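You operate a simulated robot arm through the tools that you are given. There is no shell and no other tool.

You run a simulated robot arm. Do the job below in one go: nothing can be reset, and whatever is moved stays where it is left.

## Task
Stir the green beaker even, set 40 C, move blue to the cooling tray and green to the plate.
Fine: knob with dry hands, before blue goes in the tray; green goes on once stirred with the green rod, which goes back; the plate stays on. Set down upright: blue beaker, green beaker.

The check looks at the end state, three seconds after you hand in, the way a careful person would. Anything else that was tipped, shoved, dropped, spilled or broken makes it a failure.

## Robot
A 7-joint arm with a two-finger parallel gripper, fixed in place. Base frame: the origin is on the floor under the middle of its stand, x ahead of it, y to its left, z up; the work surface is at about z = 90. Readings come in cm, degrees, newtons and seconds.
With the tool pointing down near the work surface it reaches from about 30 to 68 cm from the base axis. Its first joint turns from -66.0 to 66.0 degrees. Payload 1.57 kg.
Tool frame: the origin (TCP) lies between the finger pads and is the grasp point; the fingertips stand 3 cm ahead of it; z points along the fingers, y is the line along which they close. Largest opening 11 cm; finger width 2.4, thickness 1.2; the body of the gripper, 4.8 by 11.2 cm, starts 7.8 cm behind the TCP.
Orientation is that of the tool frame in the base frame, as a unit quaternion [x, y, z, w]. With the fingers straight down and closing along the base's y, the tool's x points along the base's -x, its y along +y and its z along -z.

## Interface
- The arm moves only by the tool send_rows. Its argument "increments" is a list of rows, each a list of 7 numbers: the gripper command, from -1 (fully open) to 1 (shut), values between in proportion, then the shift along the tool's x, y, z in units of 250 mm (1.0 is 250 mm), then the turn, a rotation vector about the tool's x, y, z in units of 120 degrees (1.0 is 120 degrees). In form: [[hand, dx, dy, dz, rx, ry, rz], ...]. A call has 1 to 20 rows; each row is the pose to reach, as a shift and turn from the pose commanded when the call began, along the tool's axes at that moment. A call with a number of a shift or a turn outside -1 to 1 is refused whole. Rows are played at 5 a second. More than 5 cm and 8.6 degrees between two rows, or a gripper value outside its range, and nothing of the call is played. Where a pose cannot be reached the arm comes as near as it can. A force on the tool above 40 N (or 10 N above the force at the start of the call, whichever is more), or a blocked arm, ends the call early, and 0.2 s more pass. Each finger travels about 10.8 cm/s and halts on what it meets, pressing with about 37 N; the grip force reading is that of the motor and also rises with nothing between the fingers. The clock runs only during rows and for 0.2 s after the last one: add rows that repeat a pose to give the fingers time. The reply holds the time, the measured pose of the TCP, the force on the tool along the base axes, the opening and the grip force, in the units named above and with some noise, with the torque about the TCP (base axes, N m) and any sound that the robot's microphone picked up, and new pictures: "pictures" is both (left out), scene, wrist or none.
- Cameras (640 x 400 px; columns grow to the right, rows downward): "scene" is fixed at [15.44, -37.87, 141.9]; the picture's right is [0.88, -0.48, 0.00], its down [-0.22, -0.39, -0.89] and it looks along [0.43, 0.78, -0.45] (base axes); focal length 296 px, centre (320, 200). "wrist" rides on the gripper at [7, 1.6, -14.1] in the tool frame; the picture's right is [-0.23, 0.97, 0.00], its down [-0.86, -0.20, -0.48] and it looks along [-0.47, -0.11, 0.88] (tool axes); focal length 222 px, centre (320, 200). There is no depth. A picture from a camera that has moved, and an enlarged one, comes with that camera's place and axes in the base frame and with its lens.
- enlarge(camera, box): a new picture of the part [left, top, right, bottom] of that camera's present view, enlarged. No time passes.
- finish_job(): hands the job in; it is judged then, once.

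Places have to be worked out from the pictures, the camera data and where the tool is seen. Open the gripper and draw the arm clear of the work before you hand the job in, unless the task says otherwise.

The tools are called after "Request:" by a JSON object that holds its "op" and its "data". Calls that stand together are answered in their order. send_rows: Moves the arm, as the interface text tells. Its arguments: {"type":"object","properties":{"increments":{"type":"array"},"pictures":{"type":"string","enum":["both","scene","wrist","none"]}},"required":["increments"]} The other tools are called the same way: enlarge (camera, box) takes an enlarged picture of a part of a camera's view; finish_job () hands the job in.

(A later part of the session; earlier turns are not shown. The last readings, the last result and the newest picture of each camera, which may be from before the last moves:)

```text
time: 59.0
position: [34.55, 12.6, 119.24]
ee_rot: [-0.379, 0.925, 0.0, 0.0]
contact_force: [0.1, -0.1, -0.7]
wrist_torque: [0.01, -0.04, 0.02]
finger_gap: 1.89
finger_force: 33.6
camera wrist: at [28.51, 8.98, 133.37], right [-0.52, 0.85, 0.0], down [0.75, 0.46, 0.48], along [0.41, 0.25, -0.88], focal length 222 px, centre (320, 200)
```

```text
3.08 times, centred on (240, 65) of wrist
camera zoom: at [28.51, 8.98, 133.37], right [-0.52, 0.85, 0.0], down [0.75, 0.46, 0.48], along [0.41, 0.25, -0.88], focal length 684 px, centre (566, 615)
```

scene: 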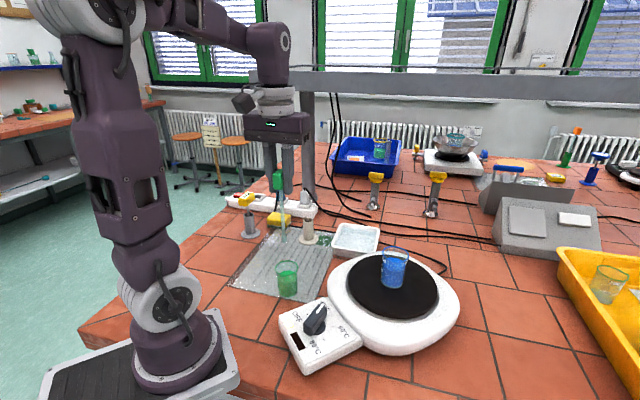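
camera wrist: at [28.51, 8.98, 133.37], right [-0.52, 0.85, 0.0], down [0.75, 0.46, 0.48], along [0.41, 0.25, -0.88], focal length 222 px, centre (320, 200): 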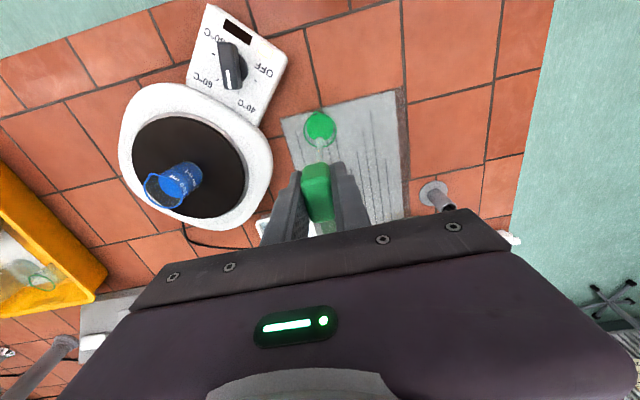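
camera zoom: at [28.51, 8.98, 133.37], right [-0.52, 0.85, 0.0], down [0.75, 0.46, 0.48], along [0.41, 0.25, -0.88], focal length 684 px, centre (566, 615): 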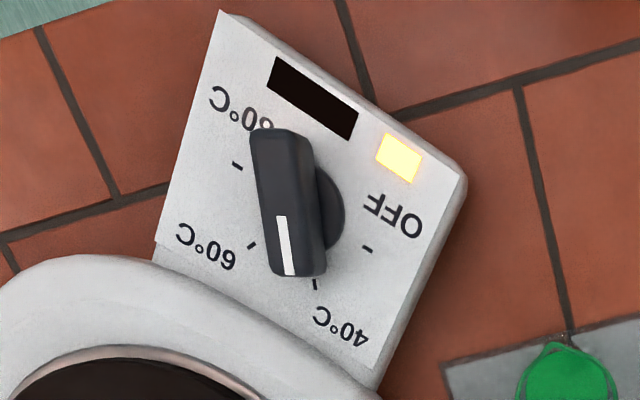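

The power light stays on, HOT went off because the plate cooled, and the pointer is at 30°. I now carry the rod back along the same path to above its holder (exact reverse of the carry).

Request:
{"op": "send_rows", "data": {"increments": [[0.8, -0.06, 0.005, 0, 0, 0, 0], [0.8, -0.13, 0.012, 0, 0, 0, 0], [0.8, -0.21, 0.019, 0, 0, 0, 0], [0.8, -0.29, 0.026, 0, 0, 0, 0], [0.8, -0.37, 0.034, 0, 0, 0, 0], [0.8, -0.45, 0.041, 0, 0, 0, 0], [0.8, -0.53, 0.048, 0, 0, 0, 0], [0.8, -0.61, 0.055, 0, 0, 0, 0], [0.8, -0.69, 0.063, 0, 0, 0, 0], [0.8, -0.77, 0.07, 0, 0, 0, 0], [0.8, -0.83, 0.075, 0, 0, 0, 0], [0.8, -0.87, 0.079, 0, 0, 0, 0], [0.8, -0.892, 0.081, 0, 0, 0, 0], [0.8, -0.892, 0.081, 0, 0, 0, 0], [0.8, -0.892, 0.081, 0.08, 0, 0, 0], [0.8, -0.892, 0.081, 0.16, 0, 0, 0], [0.8, -0.892, 0.081, 0.21, 0, 0, 0], [0.8, -0.892, 0.081, 0.21, 0, 0, 0]], "pictures": "both"}}

Request:
{"op": "enlarge", "data": {"camera": "scene", "box": [260, 150, 370, 260]}}

Request:
{"op": "enlarge", "data": {"camera": "wrist", "box": [270, 90, 380, 200]}}

```text
time: 62.8
position: [49.03, 29.79, 114.0]
ee_rot: [-0.379, 0.925, 0.001, 0.0]
contact_force: [-0.2, 0.1, -0.1]
wrist_torque: [-0.02, -0.01, 0.0]
finger_gap: 1.88
finger_force: 33.8
camera wrist: at [43.04, 26.14, 128.18], right [-0.52, 0.85, 0.0], down [0.75, 0.46, 0.48], along [0.41, 0.25, -0.88], focal length 222 px, centre (320, 200)
```

scene: 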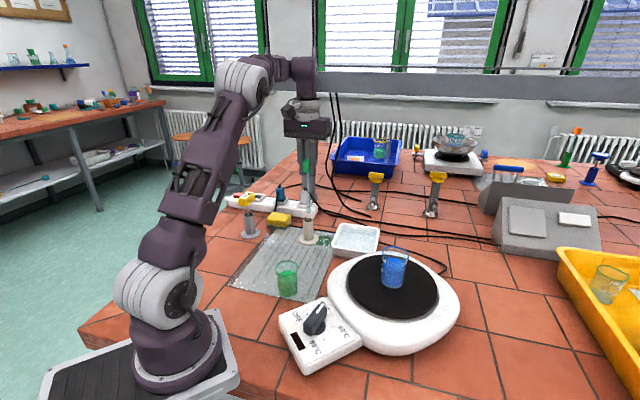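
wrist: 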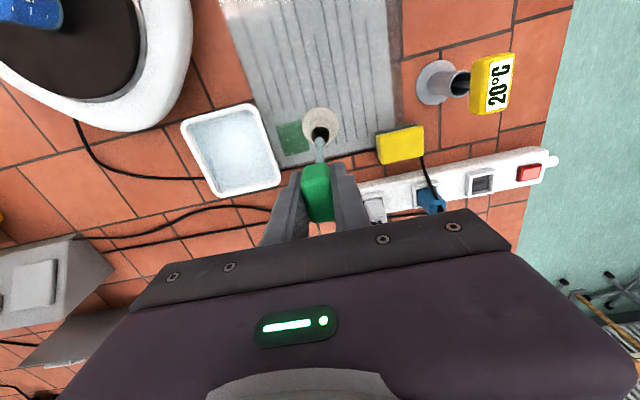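

```text
3.64 times, centred on (315, 205) of scene
camera zoom: at [15.44, -37.87, 141.9], right [0.88, -0.48, 0.0], down [-0.22, -0.39, -0.89], along [0.43, 0.78, -0.45], focal length 1076 px, centre (338, 182)
```

zoom: 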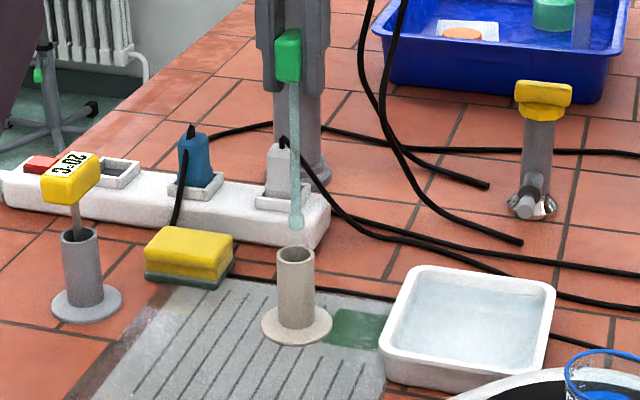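

```text
3.64 times, centred on (325, 145) of wrist
camera zoom: at [43.04, 26.14, 128.18], right [-0.52, 0.85, 0.0], down [0.75, 0.46, 0.48], along [0.41, 0.25, -0.88], focal length 808 px, centre (302, 400)
```

zoom: 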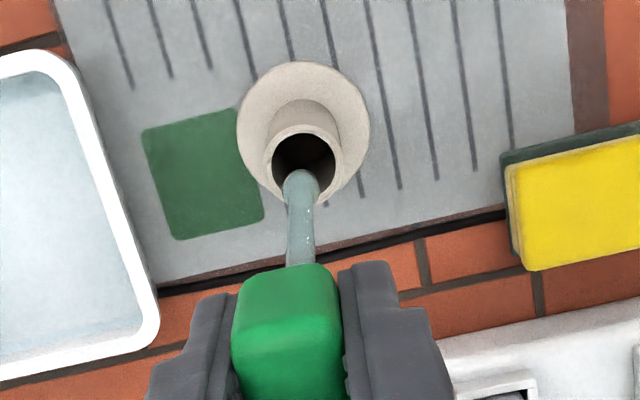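

The tip is ~2.5 cm above the holder mouth and within ~2 mm of its centre. I lower the rod slowly back in to its original height.

Request:
{"op": "send_rows", "data": {"increments": [[0.8, 0.004, 0.002, 0.03, 0, 0, 0], [0.8, 0.004, 0.002, 0.06, 0, 0, 0], [0.8, 0.004, 0.002, 0.09, 0, 0, 0], [0.8, 0.004, 0.002, 0.12, 0, 0, 0], [0.8, 0.004, 0.002, 0.15, 0, 0, 0], [0.8, 0.004, 0.002, 0.18, 0, 0, 0], [0.8, 0.004, 0.002, 0.21, 0, 0, 0], [0.8, 0.004, 0.002, 0.24, 0, 0, 0], [0.8, 0.004, 0.002, 0.27, 0, 0, 0], [0.8, 0.004, 0.002, 0.3, 0, 0, 0], [0.8, 0.004, 0.002, 0.325, 0, 0, 0], [0.8, 0.004, 0.002, 0.34, 0, 0, 0], [0.8, 0.004, 0.002, 0.34, 0, 0, 0]], "pictures": "both"}}

Request:
{"op": "enlarge", "data": {"camera": "scene", "box": [260, 150, 370, 260]}}

Request:
{"op": "enlarge", "data": {"camera": "wrist", "box": [240, 110, 400, 230]}}

```text
time: 65.6
position: [48.9, 29.8, 105.51]
ee_rot: [-0.379, 0.925, -0.001, 0.0]
contact_force: [-0.5, 0.4, 0.0]
wrist_torque: [-0.01, 0.0, 0.0]
finger_gap: 1.89
finger_force: 33.6
camera wrist: at [42.88, 26.07, 119.6], right [-0.52, 0.85, 0.0], down [0.75, 0.46, 0.48], along [0.41, 0.25, -0.88], focal length 222 px, centre (320, 200)
```

scene: 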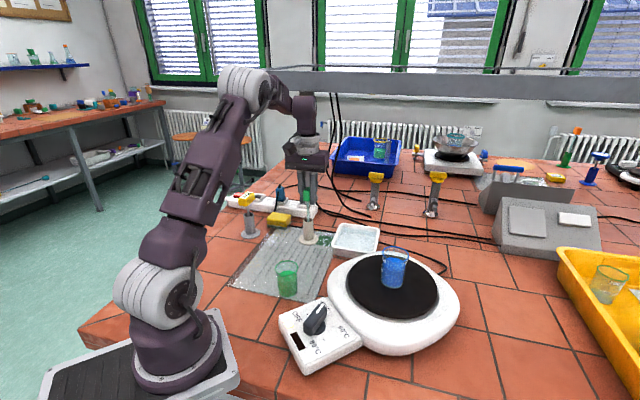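
wrist: 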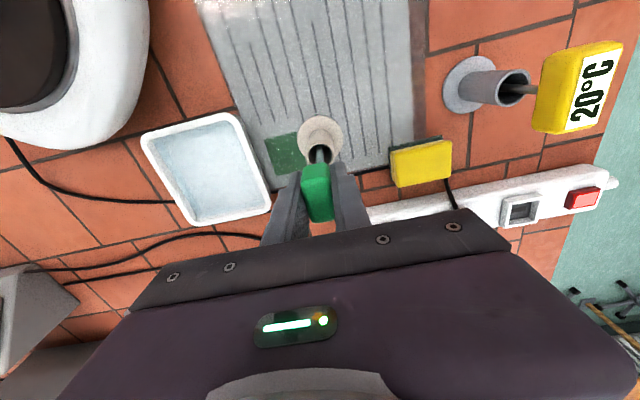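

```text
3.64 times, centred on (315, 205) of scene
camera zoom: at [15.44, -37.87, 141.9], right [0.88, -0.48, 0.0], down [-0.22, -0.39, -0.89], along [0.43, 0.78, -0.45], focal length 1076 px, centre (338, 182)
```

zoom: 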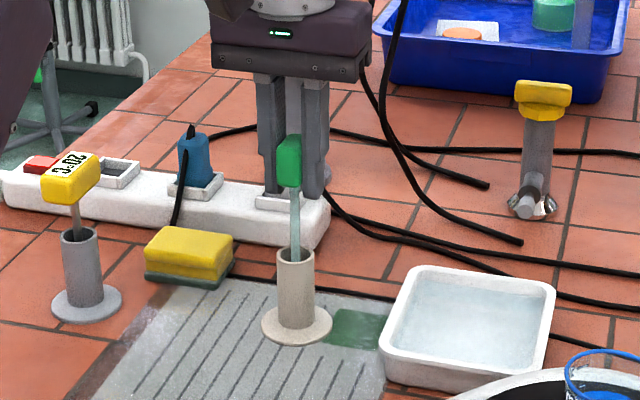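

```text
3.33 times, centred on (320, 170) of wrist
camera zoom: at [42.88, 26.07, 119.6], right [-0.52, 0.85, 0.0], down [0.75, 0.46, 0.48], along [0.41, 0.25, -0.88], focal length 740 px, centre (320, 300)
```

zoom: 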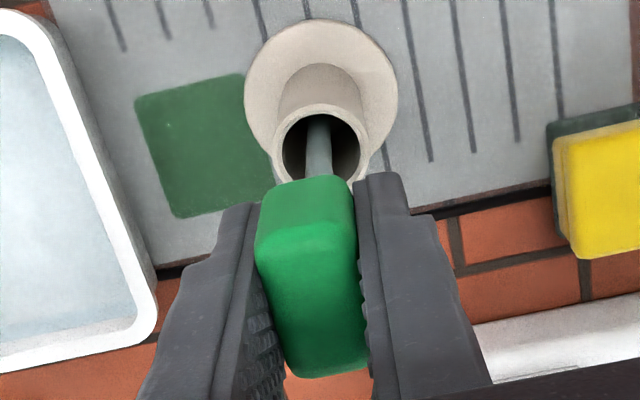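

The rod is back inside the holder at nearly the original height. I lower another 2 mm and open the fingers slowly.

Request:
{"op": "send_rows", "data": {"increments": [[0.8, 0, 0, 0.004, 0, 0, 0], [0.8, 0, 0, 0.008, 0, 0, 0], [0.7, 0, 0, 0.008, 0, 0, 0], [0.65, 0, 0, 0.008, 0, 0, 0], [0.6, 0, 0, 0.008, 0, 0, 0], [0.5, 0, 0, 0.008, 0, 0, 0], [0.4, 0, 0, 0.008, 0, 0, 0], [0.27, 0, 0, 0.008, 0, 0, 0], [0.27, 0, 0, 0.008, 0, 0, 0]], "pictures": "both"}}

Request:
{"op": "enlarge", "data": {"camera": "wrist", "box": [240, 110, 400, 230]}}

```text
time: 67.6
position: [48.84, 29.56, 105.28]
ee_rot: [-0.378, 0.926, 0.0, 0.0]
contact_force: [-0.2, 0.2, 0.5]
wrist_torque: [-0.02, 0.01, -0.03]
finger_gap: 4.0
finger_force: 0.1
camera wrist: at [42.87, 26.08, 119.39], right [-0.52, 0.85, 0.0], down [0.75, 0.46, 0.48], along [0.41, 0.25, -0.88], focal length 222 px, centre (320, 200)
```

scene: 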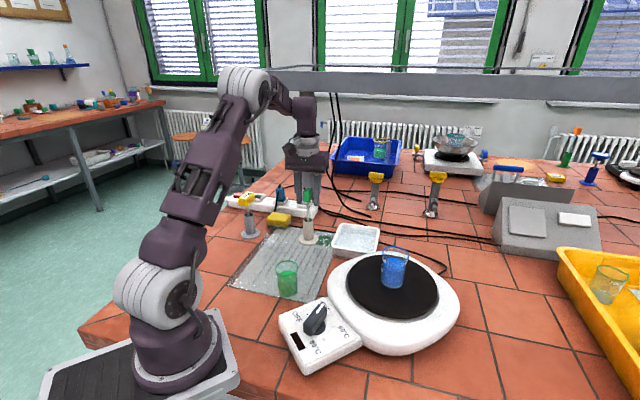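
wrist: 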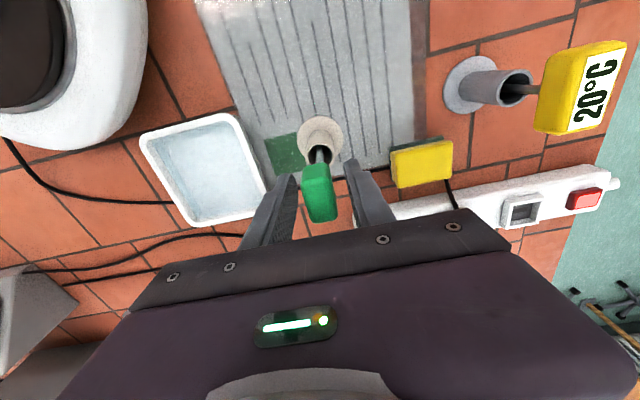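

```text
3.33 times, centred on (320, 170) of wrist
camera zoom: at [42.87, 26.08, 119.39], right [-0.52, 0.85, 0.0], down [0.75, 0.46, 0.48], along [0.41, 0.25, -0.88], focal length 740 px, centre (320, 300)
```

zoom: 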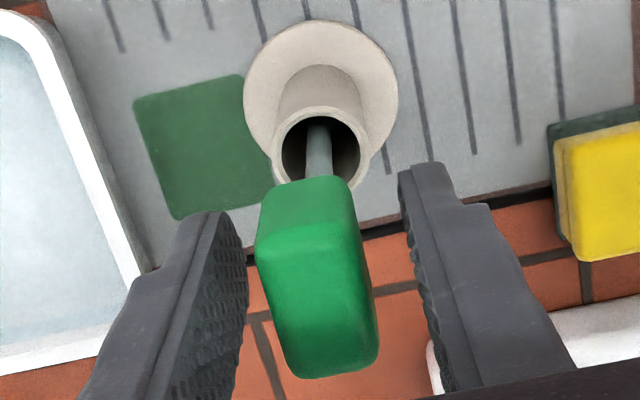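

The rod stands free in its holder. I raise straight up to z≈121, then rotate the tool back and look at the tray and blue beaker.

Request:
{"op": "send_rows", "data": {"increments": [[0.2, 0, 0, -0.06, 0, 0, 0], [0.2, 0, 0, -0.14, 0, 0, 0], [0.2, 0, 0, -0.24, 0, 0, 0], [0.0, 0, 0, -0.34, 0, 0, 0], [-0.3, 0, 0, -0.44, 0, 0, 0.06], [-0.6, 0, 0, -0.54, 0, 0, 0.12], [-0.8, 0, 0, -0.64, 0, 0, 0.18], [-1, 0, 0, -0.64, 0, 0, 0.24], [-1, 0, 0, -0.64, 0, 0, 0.3], [-1, 0, 0, -0.64, 0, 0, 0.36], [-1, 0, 0, -0.64, 0, 0, 0.371], [-1, 0, 0, -0.64, 0, 0, 0.371]], "pictures": "both"}}

Request:
{"op": "enlarge", "data": {"camera": "scene", "box": [230, 170, 350, 260]}}

```text
time: 70.2
position: [48.93, 29.82, 121.28]
ee_rot: [-0.001, 1.0, -0.001, 0.0]
contact_force: [-0.9, 0.3, 0.5]
wrist_torque: [-0.03, -0.02, 0.01]
finger_gap: 10.97
finger_force: 0.0
camera wrist: at [41.96, 31.45, 135.39], right [0.23, 0.97, 0.0], down [0.85, -0.2, 0.48], along [0.47, -0.11, -0.88], focal length 222 px, centre (320, 200)
```

scene: 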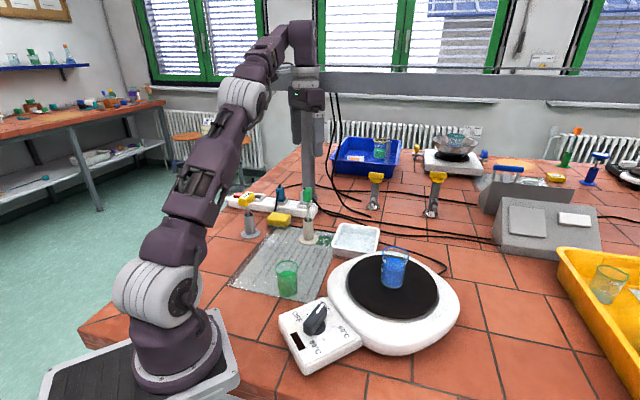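
wrist: 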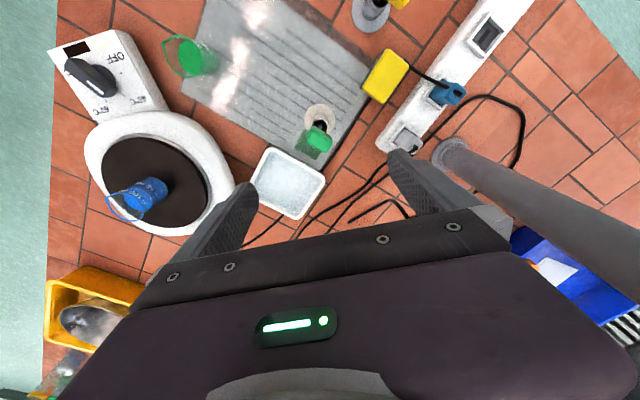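

```text
4.44 times, centred on (290, 215) of scene
camera zoom: at [15.44, -37.87, 141.9], right [0.88, -0.48, 0.0], down [-0.22, -0.39, -0.89], along [0.43, 0.78, -0.45], focal length 1315 px, centre (453, 133)
```

zoom: 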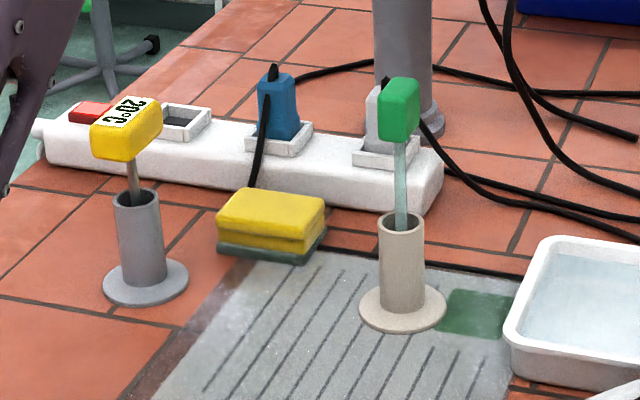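

The green rod is back in its holder. I enlarge the tray, blue beaker and plate in the wrist view to locate them.

Request:
{"op": "enlarge", "data": {"camera": "wrist", "box": [230, 130, 350, 230]}}

Request:
{"op": "enlarge", "data": {"camera": "wrist", "box": [70, 100, 250, 250]}}

Request:
{"op": "enlarge", "data": {"camera": "scene", "box": [320, 210, 470, 330]}}

```text
4.00 times, centred on (290, 180) of wrist
camera zoom: at [41.96, 31.45, 135.39], right [0.23, 0.97, 0.0], down [0.85, -0.2, 0.48], along [0.47, -0.11, -0.88], focal length 888 px, centre (440, 280)
```

zoom: 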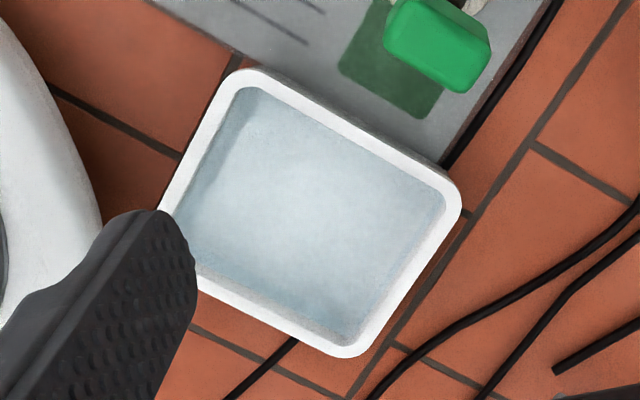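

```text
2.67 times, centred on (160, 175) of wrist
camera zoom: at [41.96, 31.45, 135.39], right [0.23, 0.97, 0.0], down [0.85, -0.2, 0.48], along [0.47, -0.11, -0.88], focal length 592 px, centre (747, 267)
```

zoom: 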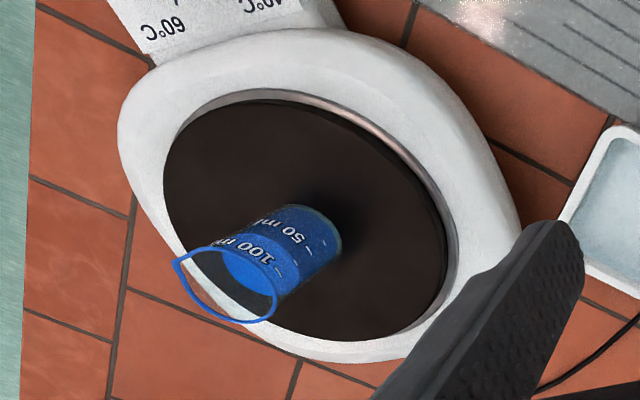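

```text
3.33 times, centred on (395, 270) of scene
camera zoom: at [15.44, -37.87, 141.9], right [0.88, -0.48, 0.0], down [-0.22, -0.39, -0.89], along [0.43, 0.78, -0.45], focal length 986 px, centre (70, -33)
```

zoom: 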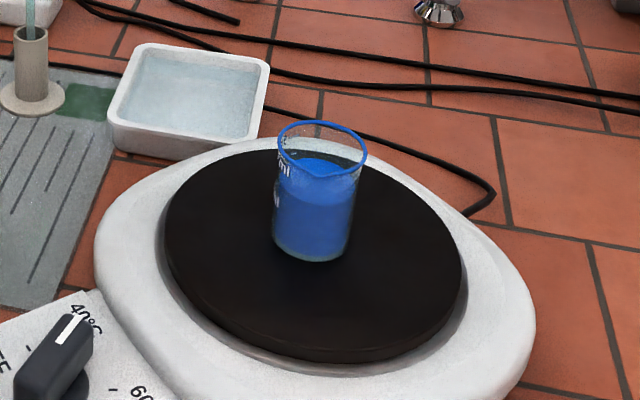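

Tray centre ≈ (59.3, 20.2), rim z≈93, long sides at ~45°; blue beaker axis ≈ (52.2, -2.8), rim z≈105, spout toward -135°, standing at the disc centre. I fly at z≈121 toward the blue beaker.

Request:
{"op": "send_rows", "data": {"increments": [[-1, -0.01, -0.1, 0, 0, 0, 0], [-1, -0.02, -0.21, 0, 0, 0, 0], [-1, -0.03, -0.33, 0, 0, 0, 0], [-1, -0.05, -0.45, 0, 0, 0, 0], [-1, -0.06, -0.57, 0, 0, 0, 0], [-1, -0.07, -0.69, 0, 0, 0, 0], [-1, -0.08, -0.81, 0, 0, 0, 0], [-1, -0.08, -0.9, 0, 0, 0, 0], [-1, -0.08, -0.9, 0, 0, 0, 0]], "pictures": "none"}}

Request:
{"op": "enlarge", "data": {"camera": "wrist", "box": [120, 60, 460, 260]}}

```text
time: 72.2
position: [50.99, 7.25, 121.01]
ee_rot: [0.0, 1.0, 0.0, -0.001]
contact_force: [0.0, 0.0, -0.5]
wrist_torque: [-0.01, -0.01, 0.0]
finger_gap: 11.02
finger_force: 0.1
```

```text
1.88 times, centred on (290, 160) of wrist
camera zoom: at [44.09, 8.98, 135.29], right [0.23, 0.97, 0.0], down [0.86, -0.2, 0.48], along [0.47, -0.11, -0.88], focal length 418 px, centre (376, 275)
```

zoom: 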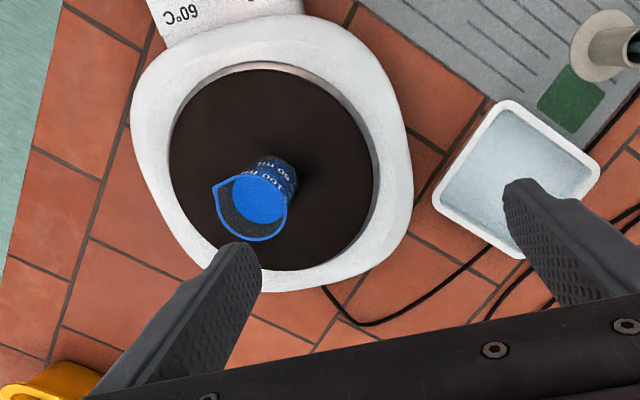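

Tray and blue beaker are clearly visible and undisturbed. I move above the blue beaker and turn the tool +45° so the fingers close crosswise to the spout.

Request:
{"op": "send_rows", "data": {"increments": [[-1, -0.006, -0.05, 0.0, 0, 0, -0.05], [-1, -0.012, -0.1, 0.0, 0, 0, -0.1], [-1, -0.018, -0.16, 0.03, 0, 0, -0.16], [-1, -0.024, -0.22, 0.06, 0, 0, -0.22], [-1, -0.03, -0.28, 0.09, 0, 0, -0.28], [-1, -0.038, -0.34, 0.12, 0, 0, -0.33], [-1, -0.048, -0.402, 0.16, 0, 0, -0.375], [-1, -0.048, -0.402, 0.16, 0, 0, -0.375]], "pictures": "both"}}

Request:
{"op": "enlarge", "data": {"camera": "wrist", "box": [220, 70, 420, 230]}}

Request:
{"op": "enlarge", "data": {"camera": "scene", "box": [340, 180, 450, 310]}}

```text
time: 74.0
position: [52.18, -2.66, 117.22]
ee_rot: [-0.383, 0.924, 0.0, 0.0]
contact_force: [0.7, 0.0, -0.3]
wrist_torque: [-0.02, 0.01, 0.0]
finger_gap: 10.98
finger_force: 0.2
camera wrist: at [46.17, -6.52, 131.34], right [-0.53, 0.85, 0.0], down [0.74, 0.46, 0.48], along [0.41, 0.25, -0.88], focal length 222 px, centre (320, 200)
```

scene: 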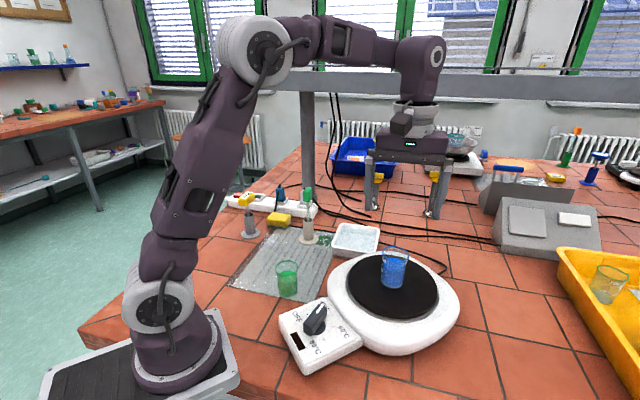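
wrist: 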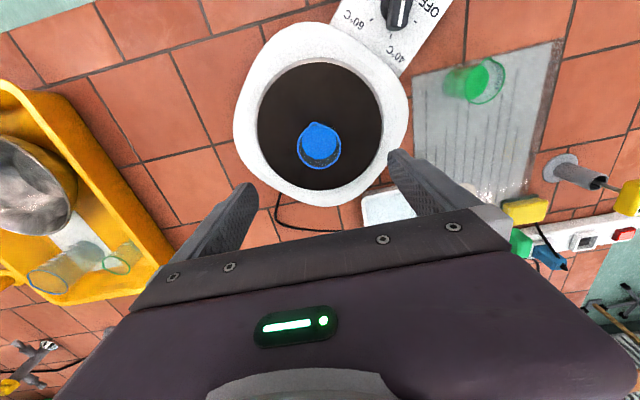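

```text
2.50 times, centred on (320, 150) of wrist
camera zoom: at [46.17, -6.52, 131.34], right [-0.53, 0.85, 0.0], down [0.74, 0.46, 0.48], along [0.41, 0.25, -0.88], focal length 555 px, centre (320, 325)
```

zoom: 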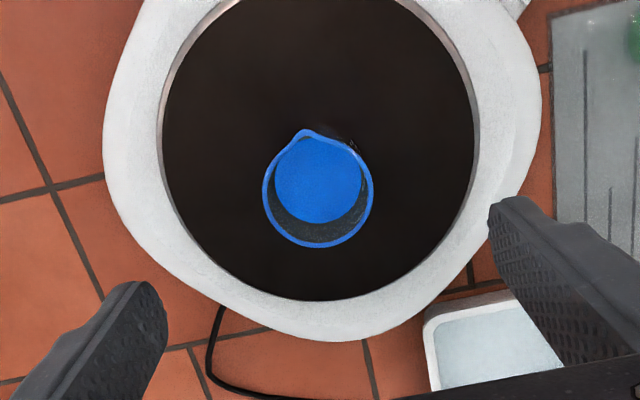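

```text
3.08 times, centred on (395, 245) of scene
camera zoom: at [15.44, -37.87, 141.9], right [0.88, -0.48, 0.0], down [-0.22, -0.39, -0.89], along [0.43, 0.78, -0.45], focal length 910 px, centre (89, 62)
```

zoom: 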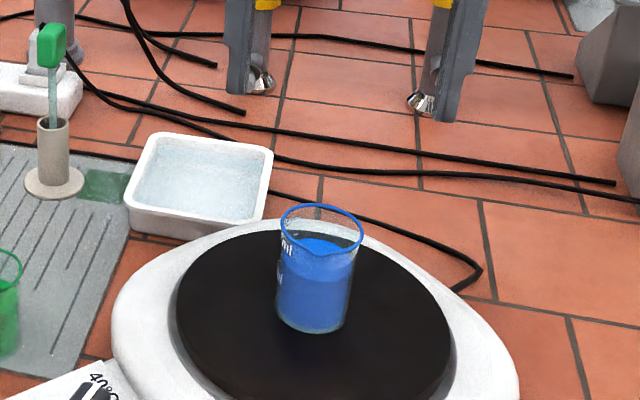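

The blue beaker is centred under the tool to ~1 mm, spout away from the fingers; rim z≈104.9, base z≈98. I descend with a 9 cm gap to TCP z≈107 and check.

Request:
{"op": "send_rows", "data": {"increments": [[-0.8, -0.004, -0.005, 0.06, 0, 0, 0], [-0.65, -0.004, -0.005, 0.13, 0, 0, 0], [-0.65, -0.004, -0.005, 0.2, 0, 0, 0], [-0.65, -0.004, -0.005, 0.27, 0, 0, 0], [-0.65, -0.004, -0.005, 0.34, 0, 0, 0], [-0.65, -0.004, -0.005, 0.4, 0, 0, 0], [-0.65, -0.004, -0.005, 0.4, 0, 0, 0]], "pictures": "both"}}

Request:
{"op": "enlarge", "data": {"camera": "wrist", "box": [200, 90, 440, 260]}}

Request:
{"op": "enlarge", "data": {"camera": "scene", "box": [340, 180, 450, 310]}}

```text
time: 75.6
position: [52.23, -2.82, 107.36]
ee_rot: [-0.383, 0.924, 0.0, 0.0]
contact_force: [-0.4, 0.4, 0.2]
wrist_torque: [0.01, 0.02, 0.04]
finger_gap: 9.07
finger_force: 0.1
camera wrist: at [46.29, -6.51, 121.47], right [-0.53, 0.85, 0.0], down [0.75, 0.46, 0.48], along [0.41, 0.25, -0.88], focal length 222 px, centre (320, 200)
```

scene: 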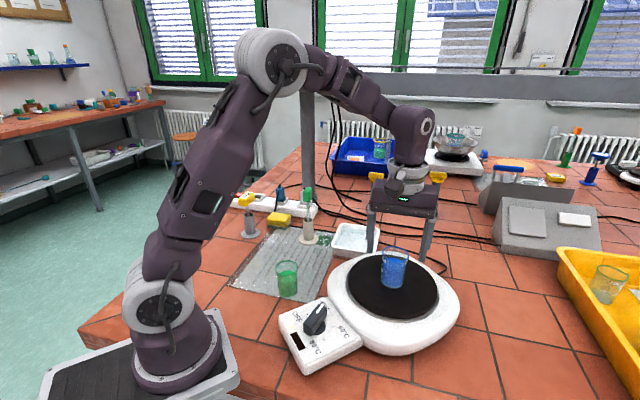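
wrist: 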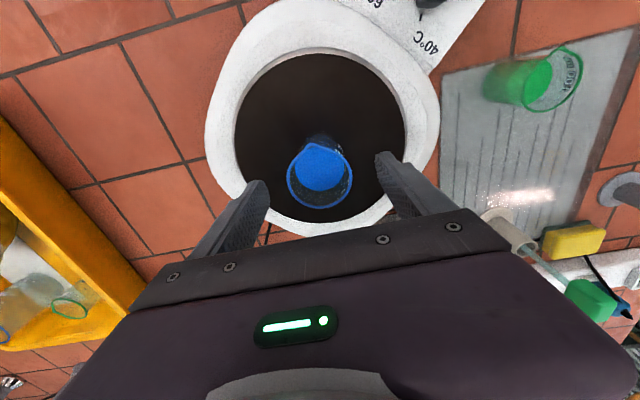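

```text
2.35 times, centred on (320, 175) of wrist
camera zoom: at [46.29, -6.51, 121.47], right [-0.53, 0.85, 0.0], down [0.75, 0.46, 0.48], along [0.41, 0.25, -0.88], focal length 523 px, centre (320, 259)
```

zoom: 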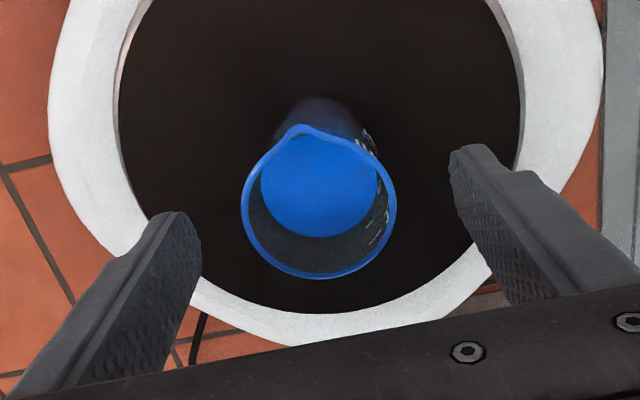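

```text
3.08 times, centred on (395, 245) of scene
camera zoom: at [15.44, -37.87, 141.9], right [0.88, -0.48, 0.0], down [-0.22, -0.39, -0.89], along [0.43, 0.78, -0.45], focal length 910 px, centre (89, 62)
```

zoom: 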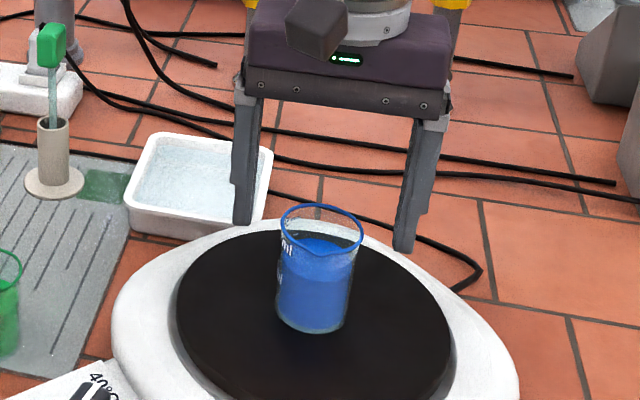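

Beaker centred within 1 mm between the fingers. I descend to TCP z≈103.6 (fingertips ~2.5 cm above the plate) and narrow the gap to 6.5 cm.

Request:
{"op": "send_rows", "data": {"increments": [[-0.65, 0, 0, 0.04, 0, 0, 0], [-0.65, 0, 0, 0.08, 0, 0, 0], [-0.65, 0, 0, 0.12, 0, 0, 0], [-0.6, 0, 0, 0.15, 0, 0, 0], [-0.4, 0, 0, 0.15, 0, 0, 0], [-0.18, 0, 0, 0.15, 0, 0, 0], [-0.18, 0, 0, 0.15, 0, 0, 0]], "pictures": "both"}}

Request:
{"op": "enlarge", "data": {"camera": "wrist", "box": [220, 110, 420, 260]}}

Request:
{"op": "enlarge", "data": {"camera": "scene", "box": [340, 200, 450, 310]}}

```text
time: 77.2
position: [52.25, -2.76, 103.53]
ee_rot: [-0.383, 0.924, 0.0, 0.0]
contact_force: [-0.1, -0.3, 0.4]
wrist_torque: [0.0, 0.05, 0.01]
finger_gap: 6.51
finger_force: 0.2
camera wrist: at [46.29, -6.48, 117.66], right [-0.53, 0.85, 0.0], down [0.75, 0.46, 0.48], along [0.41, 0.25, -0.88], focal length 222 px, centre (320, 200)
```

scene: 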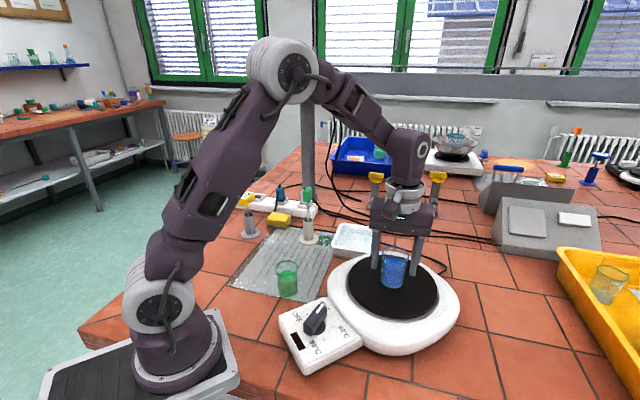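
wrist: 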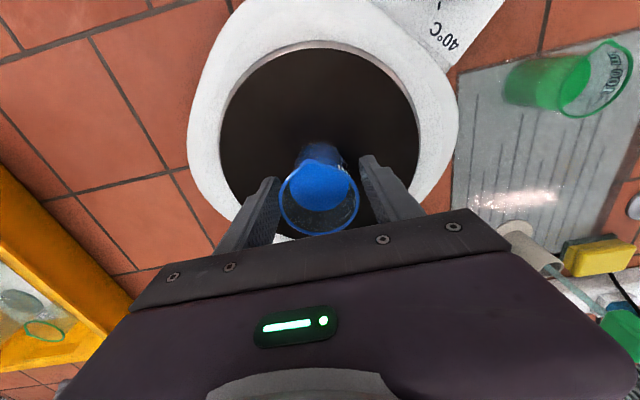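

```text
2.67 times, centred on (320, 185) of wrist
camera zoom: at [46.29, -6.48, 117.66], right [-0.53, 0.85, 0.0], down [0.75, 0.46, 0.48], along [0.41, 0.25, -0.88], focal length 592 px, centre (320, 240)
```

zoom: 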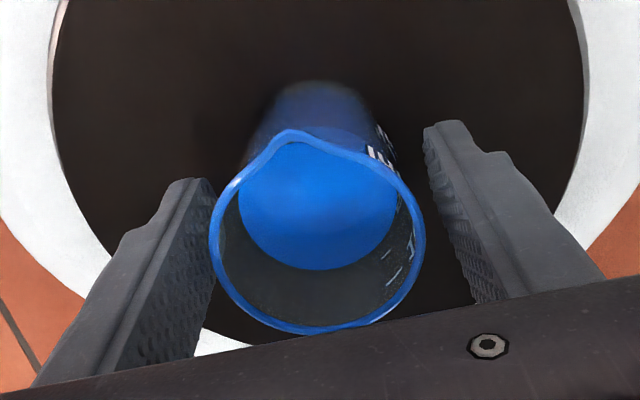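

```text
3.64 times, centred on (395, 255) of scene
camera zoom: at [15.44, -37.87, 141.9], right [0.88, -0.48, 0.0], down [-0.22, -0.39, -0.89], along [0.43, 0.78, -0.45], focal length 1076 px, centre (47, 0)
```

zoom: 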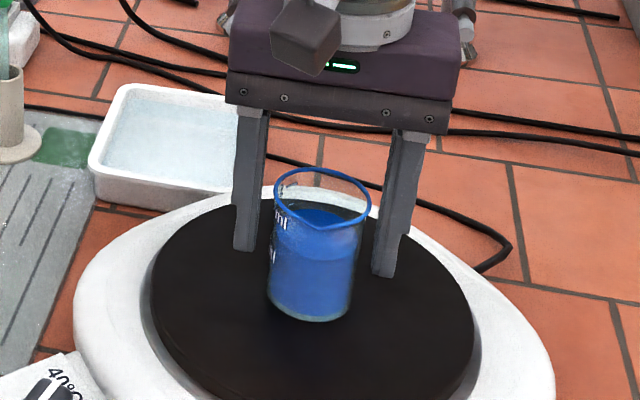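

The beaker is evenly placed between the fingers. I close slowly until it is gripped.

Request:
{"op": "send_rows", "data": {"increments": [[-0.09, 0, -0.003, 0, 0, 0, 0], [-0.04, 0, -0.003, 0, 0, 0, 0], [0.0, 0, -0.003, 0, 0, 0, 0], [0.03, 0, -0.003, 0, 0, 0, 0], [0.06, 0, -0.003, 0, 0, 0, 0], [0.09, 0, -0.003, 0, 0, 0, 0], [0.12, 0, -0.003, 0, 0, 0, 0], [0.15, 0, -0.003, 0, 0, 0, 0], [0.18, 0, -0.003, 0, 0, 0, 0], [0.18, 0, -0.003, 0, 0, 0, 0]], "pictures": "both"}}

Request:
{"op": "enlarge", "data": {"camera": "scene", "box": [340, 200, 450, 310]}}

Request:
{"op": "enlarge", "data": {"camera": "wrist", "box": [220, 110, 420, 260]}}

```text
time: 79.4
position: [52.34, -2.77, 103.56]
ee_rot: [-0.382, 0.924, 0.0, 0.0]
contact_force: [-0.5, -0.6, 0.4]
wrist_torque: [0.06, 0.02, 0.0]
finger_gap: 4.77
finger_force: 36.8
camera wrist: at [46.35, -6.53, 117.66], right [-0.53, 0.85, 0.0], down [0.75, 0.46, 0.48], along [0.41, 0.25, -0.88], focal length 222 px, centre (320, 200)
```

scene: 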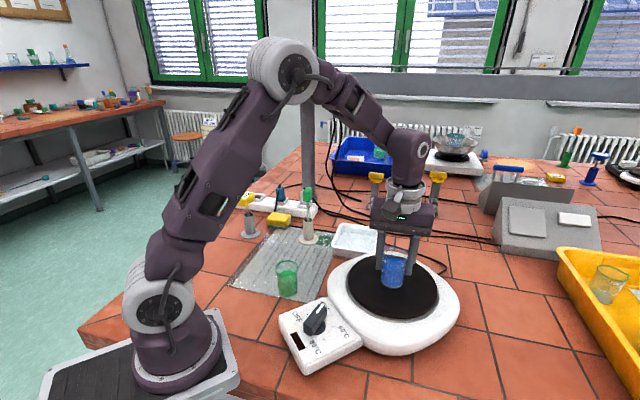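
wrist: 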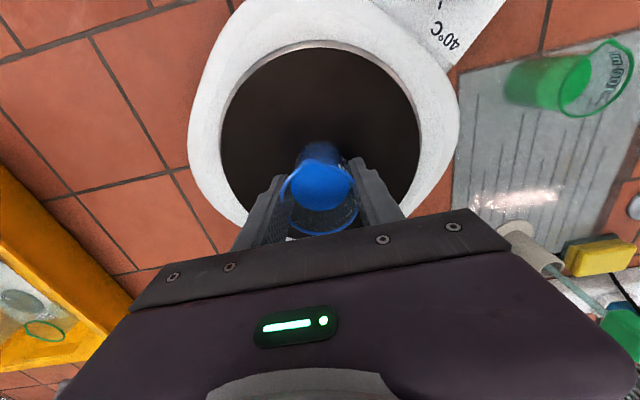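

```text
3.64 times, centred on (395, 255) of scene
camera zoom: at [15.44, -37.87, 141.9], right [0.88, -0.48, 0.0], down [-0.22, -0.39, -0.89], along [0.43, 0.78, -0.45], focal length 1076 px, centre (47, 0)
```

zoom: 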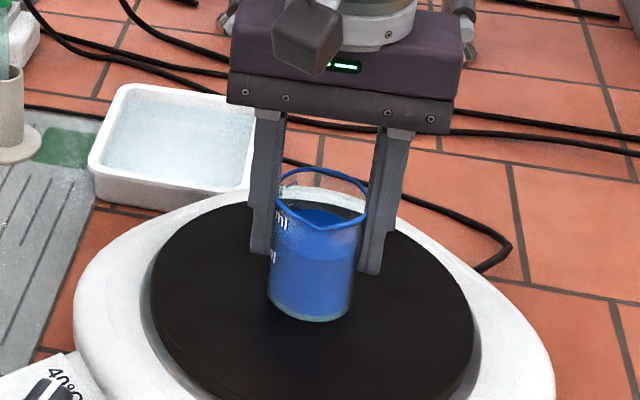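

```text
2.67 times, centred on (320, 185) of wrist
camera zoom: at [46.35, -6.53, 117.66], right [-0.53, 0.85, 0.0], down [0.75, 0.46, 0.48], along [0.41, 0.25, -0.88], focal length 592 px, centre (320, 240)
```

zoom: 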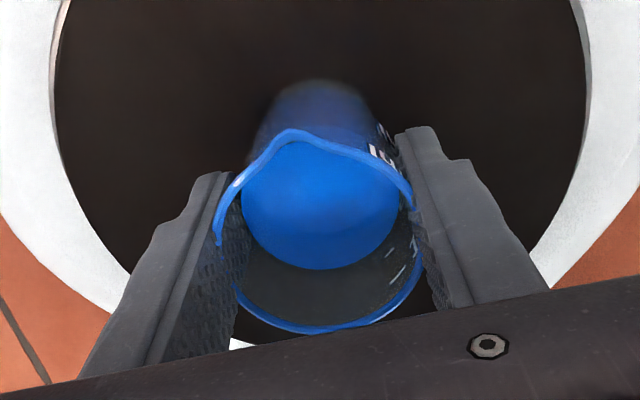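

Gripped on the glass body (4.77 cm, 37 N), upright. I lift it slowly 6 cm and check.

Request:
{"op": "send_rows", "data": {"increments": [[0.18, 0, 0, -0.01, 0, 0, 0], [0.18, 0, 0, -0.03, 0, 0, 0], [0.18, 0, 0, -0.06, 0, 0, 0], [0.18, 0, 0, -0.09, 0, 0, 0], [0.18, 0, 0, -0.12, 0, 0, 0], [0.18, 0, 0, -0.15, 0, 0, 0], [0.18, 0, 0, -0.18, 0, 0, 0], [0.18, 0, 0, -0.21, 0, 0, 0], [0.18, 0, 0, -0.23, 0, 0, 0], [0.18, 0, 0, -0.24, 0, 0, 0], [0.18, 0, 0, -0.24, 0, 0, 0]], "pictures": "both"}}

Request:
{"op": "enlarge", "data": {"camera": "scene", "box": [320, 170, 450, 310]}}

```text
time: 81.8
position: [52.33, -2.93, 109.51]
ee_rot: [-0.383, 0.924, 0.0, 0.0]
contact_force: [0.0, -0.9, -1.6]
wrist_torque: [0.01, 0.0, 0.01]
finger_gap: 4.78
finger_force: 36.9
camera wrist: at [46.36, -6.53, 123.59], right [-0.53, 0.85, 0.0], down [0.75, 0.46, 0.48], along [0.41, 0.25, -0.88], focal length 222 px, centre (320, 200)
```

scene: 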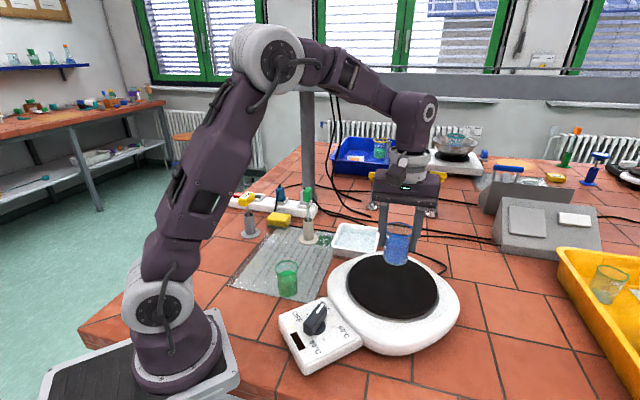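
wrist: 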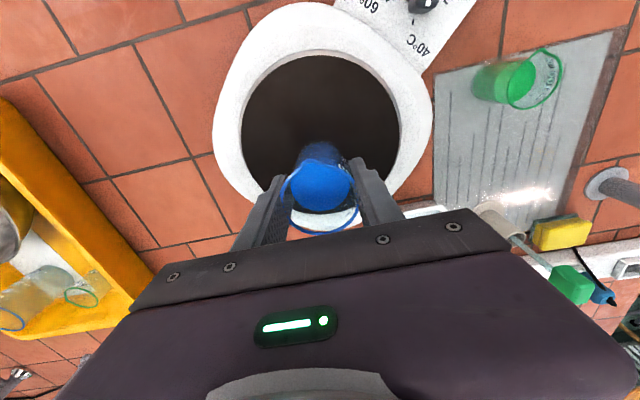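

```text
2.86 times, centred on (385, 240) of scene
camera zoom: at [15.45, -37.87, 141.9], right [0.88, -0.48, 0.0], down [-0.22, -0.39, -0.89], along [0.43, 0.78, -0.45], focal length 845 px, centre (134, 86)
```

zoom: 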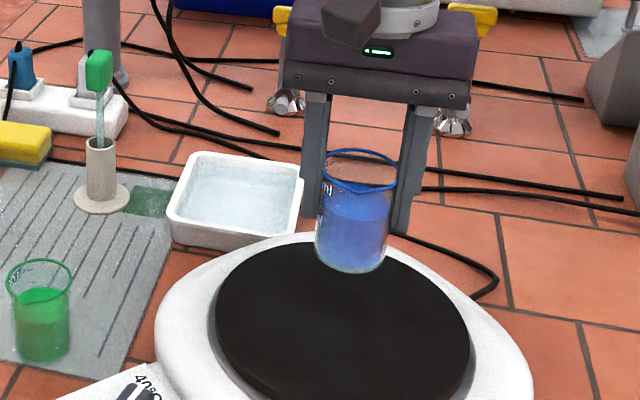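

The blue beaker hangs upright, ~6 cm above the plate. I carry it smoothly at this height to above the tray centre near (59, 20).

Request:
{"op": "send_rows", "data": {"increments": [[0.18, -0.008, 0.005, 0, 0, 0, 0], [0.18, -0.025, 0.014, 0, 0, 0, 0], [0.18, -0.059, 0.032, 0, 0, 0, 0], [0.18, -0.1, 0.055, 0, 0, 0, 0], [0.18, -0.151, 0.082, 0, 0, 0, 0], [0.18, -0.209, 0.115, 0, 0, 0, 0], [0.18, -0.268, 0.147, 0, 0, 0, 0], [0.18, -0.335, 0.183, 0, 0, 0, 0], [0.18, -0.402, 0.22, 0, 0, 0, 0], [0.18, -0.469, 0.256, 0, 0, 0, 0], [0.18, -0.536, 0.293, 0, 0, 0, 0], [0.18, -0.603, 0.33, 0, 0, 0, 0], [0.18, -0.661, 0.362, 0, 0, 0, 0], [0.18, -0.72, 0.394, 0, 0, 0, 0], [0.18, -0.762, 0.417, 0, 0, 0, 0], [0.18, -0.795, 0.435, 0, 0, 0, 0], [0.18, -0.82, 0.449, 0, 0, 0, 0], [0.18, -0.837, 0.458, 0, 0, 0, 0], [0.18, -0.837, 0.458, 0, 0, 0, 0]], "pictures": "both"}}

Request:
{"op": "enlarge", "data": {"camera": "scene", "box": [290, 150, 420, 280]}}

Request:
{"op": "enlarge", "data": {"camera": "wrist", "box": [220, 80, 420, 240]}}

```text
time: 85.8
position: [58.96, 20.03, 109.42]
ee_rot: [-0.383, 0.924, 0.0, 0.0]
contact_force: [-0.6, -0.9, -0.9]
wrist_torque: [0.01, -0.01, 0.02]
finger_gap: 4.76
finger_force: 36.7
camera wrist: at [52.93, 16.3, 123.58], right [-0.53, 0.85, 0.0], down [0.75, 0.46, 0.48], along [0.41, 0.25, -0.88], focal length 222 px, centre (320, 200)
```

scene: 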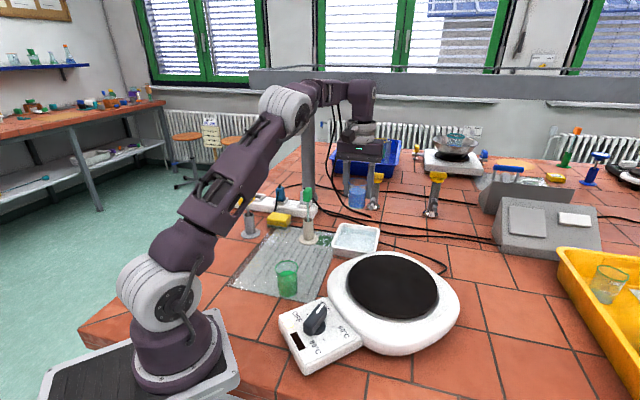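
wrist: 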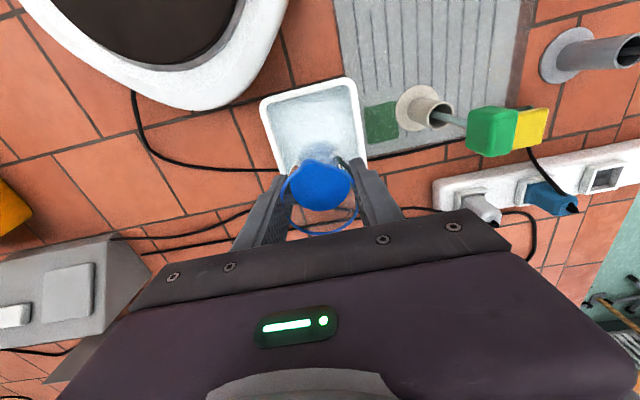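

```text
3.08 times, centred on (355, 215) of scene
camera zoom: at [15.45, -37.87, 141.9], right [0.88, -0.48, 0.0], down [-0.22, -0.39, -0.89], along [0.43, 0.78, -0.45], focal length 910 px, centre (212, 154)
```

zoom: 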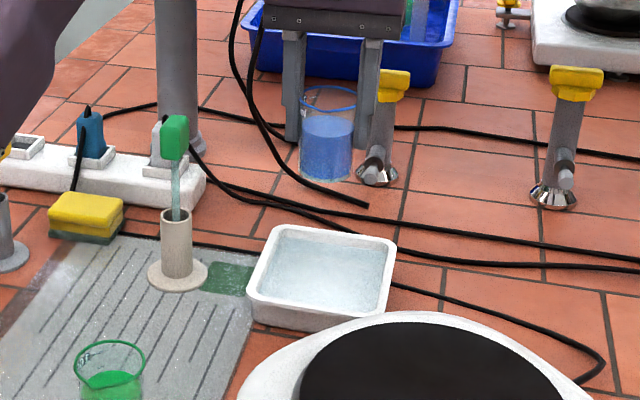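

```text
2.50 times, centred on (320, 160) of wrist
camera zoom: at [52.93, 16.3, 123.58], right [-0.53, 0.85, 0.0], down [0.75, 0.46, 0.48], along [0.41, 0.25, -0.88], focal length 555 px, centre (320, 300)
```

zoom: 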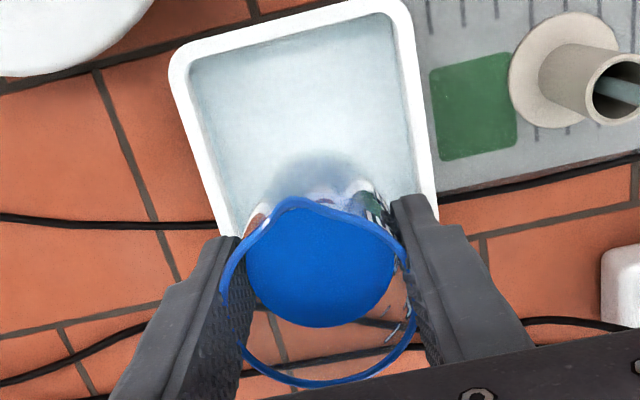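

The tray (≈11.7 × 13 cm, aligned with the tool) has its centre about 0.6 cm toward tool -y and 0.3 cm toward tool -x from here. I correct that and lower slowly until the base is about 1.5 cm above the tray floor.

Request:
{"op": "send_rows", "data": {"increments": [[0.18, -0.004, -0.008, 0, 0, 0, 0], [0.18, -0.012, -0.024, 0, 0, 0, 0], [0.18, -0.012, -0.024, 0.02, 0, 0, 0], [0.18, -0.012, -0.024, 0.05, 0, 0, 0], [0.18, -0.012, -0.024, 0.09, 0, 0, 0], [0.18, -0.012, -0.024, 0.13, 0, 0, 0], [0.18, -0.012, -0.024, 0.17, 0, 0, 0], [0.18, -0.012, -0.024, 0.21, 0, 0, 0], [0.18, -0.012, -0.024, 0.25, 0, 0, 0], [0.18, -0.012, -0.024, 0.29, 0, 0, 0], [0.18, -0.012, -0.024, 0.33, 0, 0, 0], [0.18, -0.012, -0.024, 0.37, 0, 0, 0], [0.18, -0.012, -0.024, 0.41, 0, 0, 0], [0.18, -0.012, -0.024, 0.43, 0, 0, 0], [0.18, -0.012, -0.024, 0.44, 0, 0, 0], [0.18, -0.012, -0.024, 0.44, 0, 0, 0]], "pictures": "both"}}

Request:
{"op": "enlarge", "data": {"camera": "scene", "box": [300, 180, 410, 280]}}

Request:
{"op": "enlarge", "data": {"camera": "wrist", "box": [220, 80, 420, 240]}}

```text
time: 89.2
position: [59.63, 19.74, 98.46]
ee_rot: [-0.383, 0.924, 0.0, 0.0]
contact_force: [0.1, -0.4, -0.6]
wrist_torque: [0.01, 0.02, 0.0]
finger_gap: 4.78
finger_force: 36.2
camera wrist: at [53.7, 16.1, 112.65], right [-0.53, 0.85, 0.0], down [0.75, 0.46, 0.48], along [0.41, 0.25, -0.88], focal length 222 px, centre (320, 200)
```

scene: 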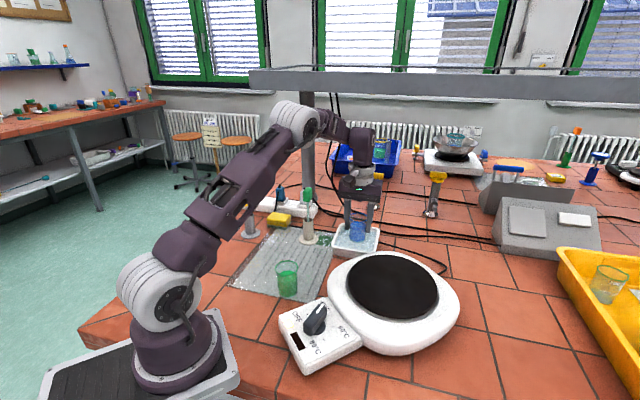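
wrist: 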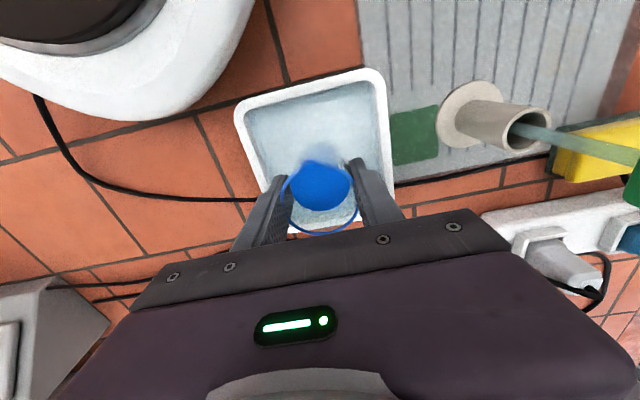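

```text
4.00 times, centred on (355, 230) of scene
camera zoom: at [15.45, -37.87, 141.9], right [0.88, -0.48, 0.0], down [-0.22, -0.39, -0.89], along [0.43, 0.78, -0.45], focal length 1183 px, centre (180, 80)
```

zoom: 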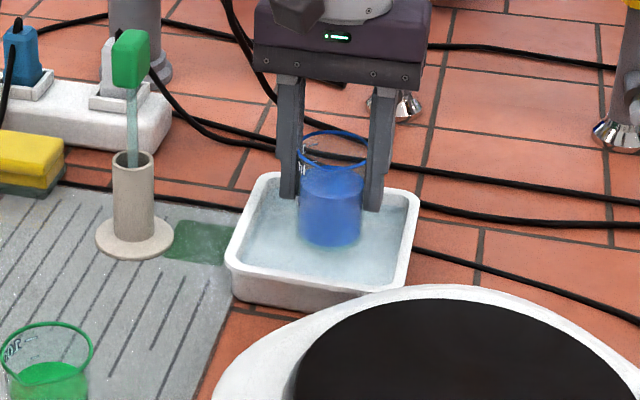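

```text
2.50 times, centred on (320, 160) of wrist
camera zoom: at [53.7, 16.1, 112.65], right [-0.53, 0.85, 0.0], down [0.75, 0.46, 0.48], along [0.41, 0.25, -0.88], focal length 555 px, centre (320, 300)
```

zoom: 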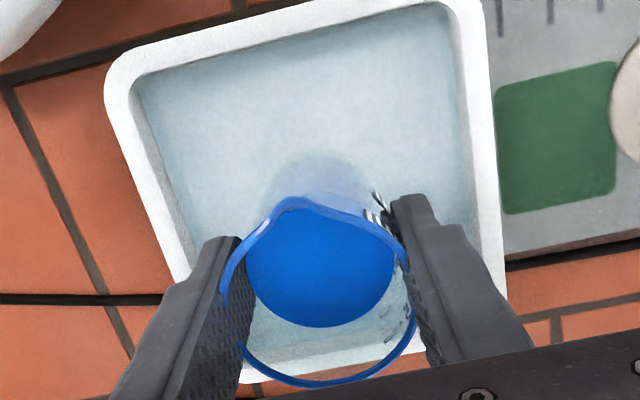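

The beaker is inside the tray opening with room on all sides. I creep down in small steps, watching the vertical force.

Request:
{"op": "send_rows", "data": {"increments": [[0.18, 0, 0, 0.01, 0, 0, 0], [0.18, 0, 0, 0.02, 0, 0, 0], [0.18, 0, 0, 0.03, 0, 0, 0], [0.18, 0, 0, 0.03, 0, 0, 0]], "pictures": "none"}}

Request:
{"op": "enlarge", "data": {"camera": "scene", "box": [300, 180, 410, 280]}}

```text
time: 90.2
position: [59.64, 19.89, 97.78]
ee_rot: [-0.383, 0.924, 0.001, -0.001]
contact_force: [0.1, -0.5, -1.5]
wrist_torque: [0.0, 0.02, -0.03]
finger_gap: 4.77
finger_force: 37.0
```

```text
4.00 times, centred on (355, 230) of scene
camera zoom: at [15.45, -37.87, 141.9], right [0.88, -0.48, 0.0], down [-0.22, -0.39, -0.89], along [0.43, 0.78, -0.45], focal length 1183 px, centre (180, 80)
```

zoom: 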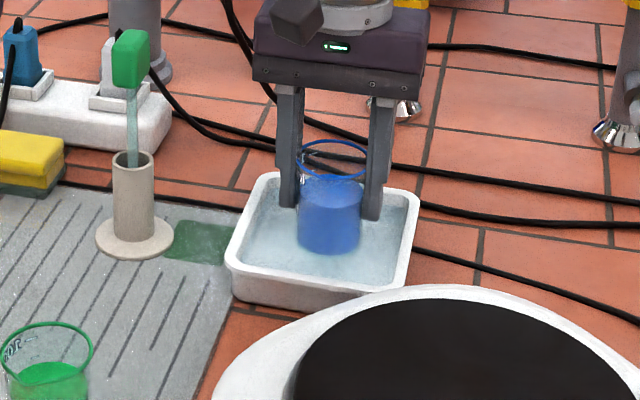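

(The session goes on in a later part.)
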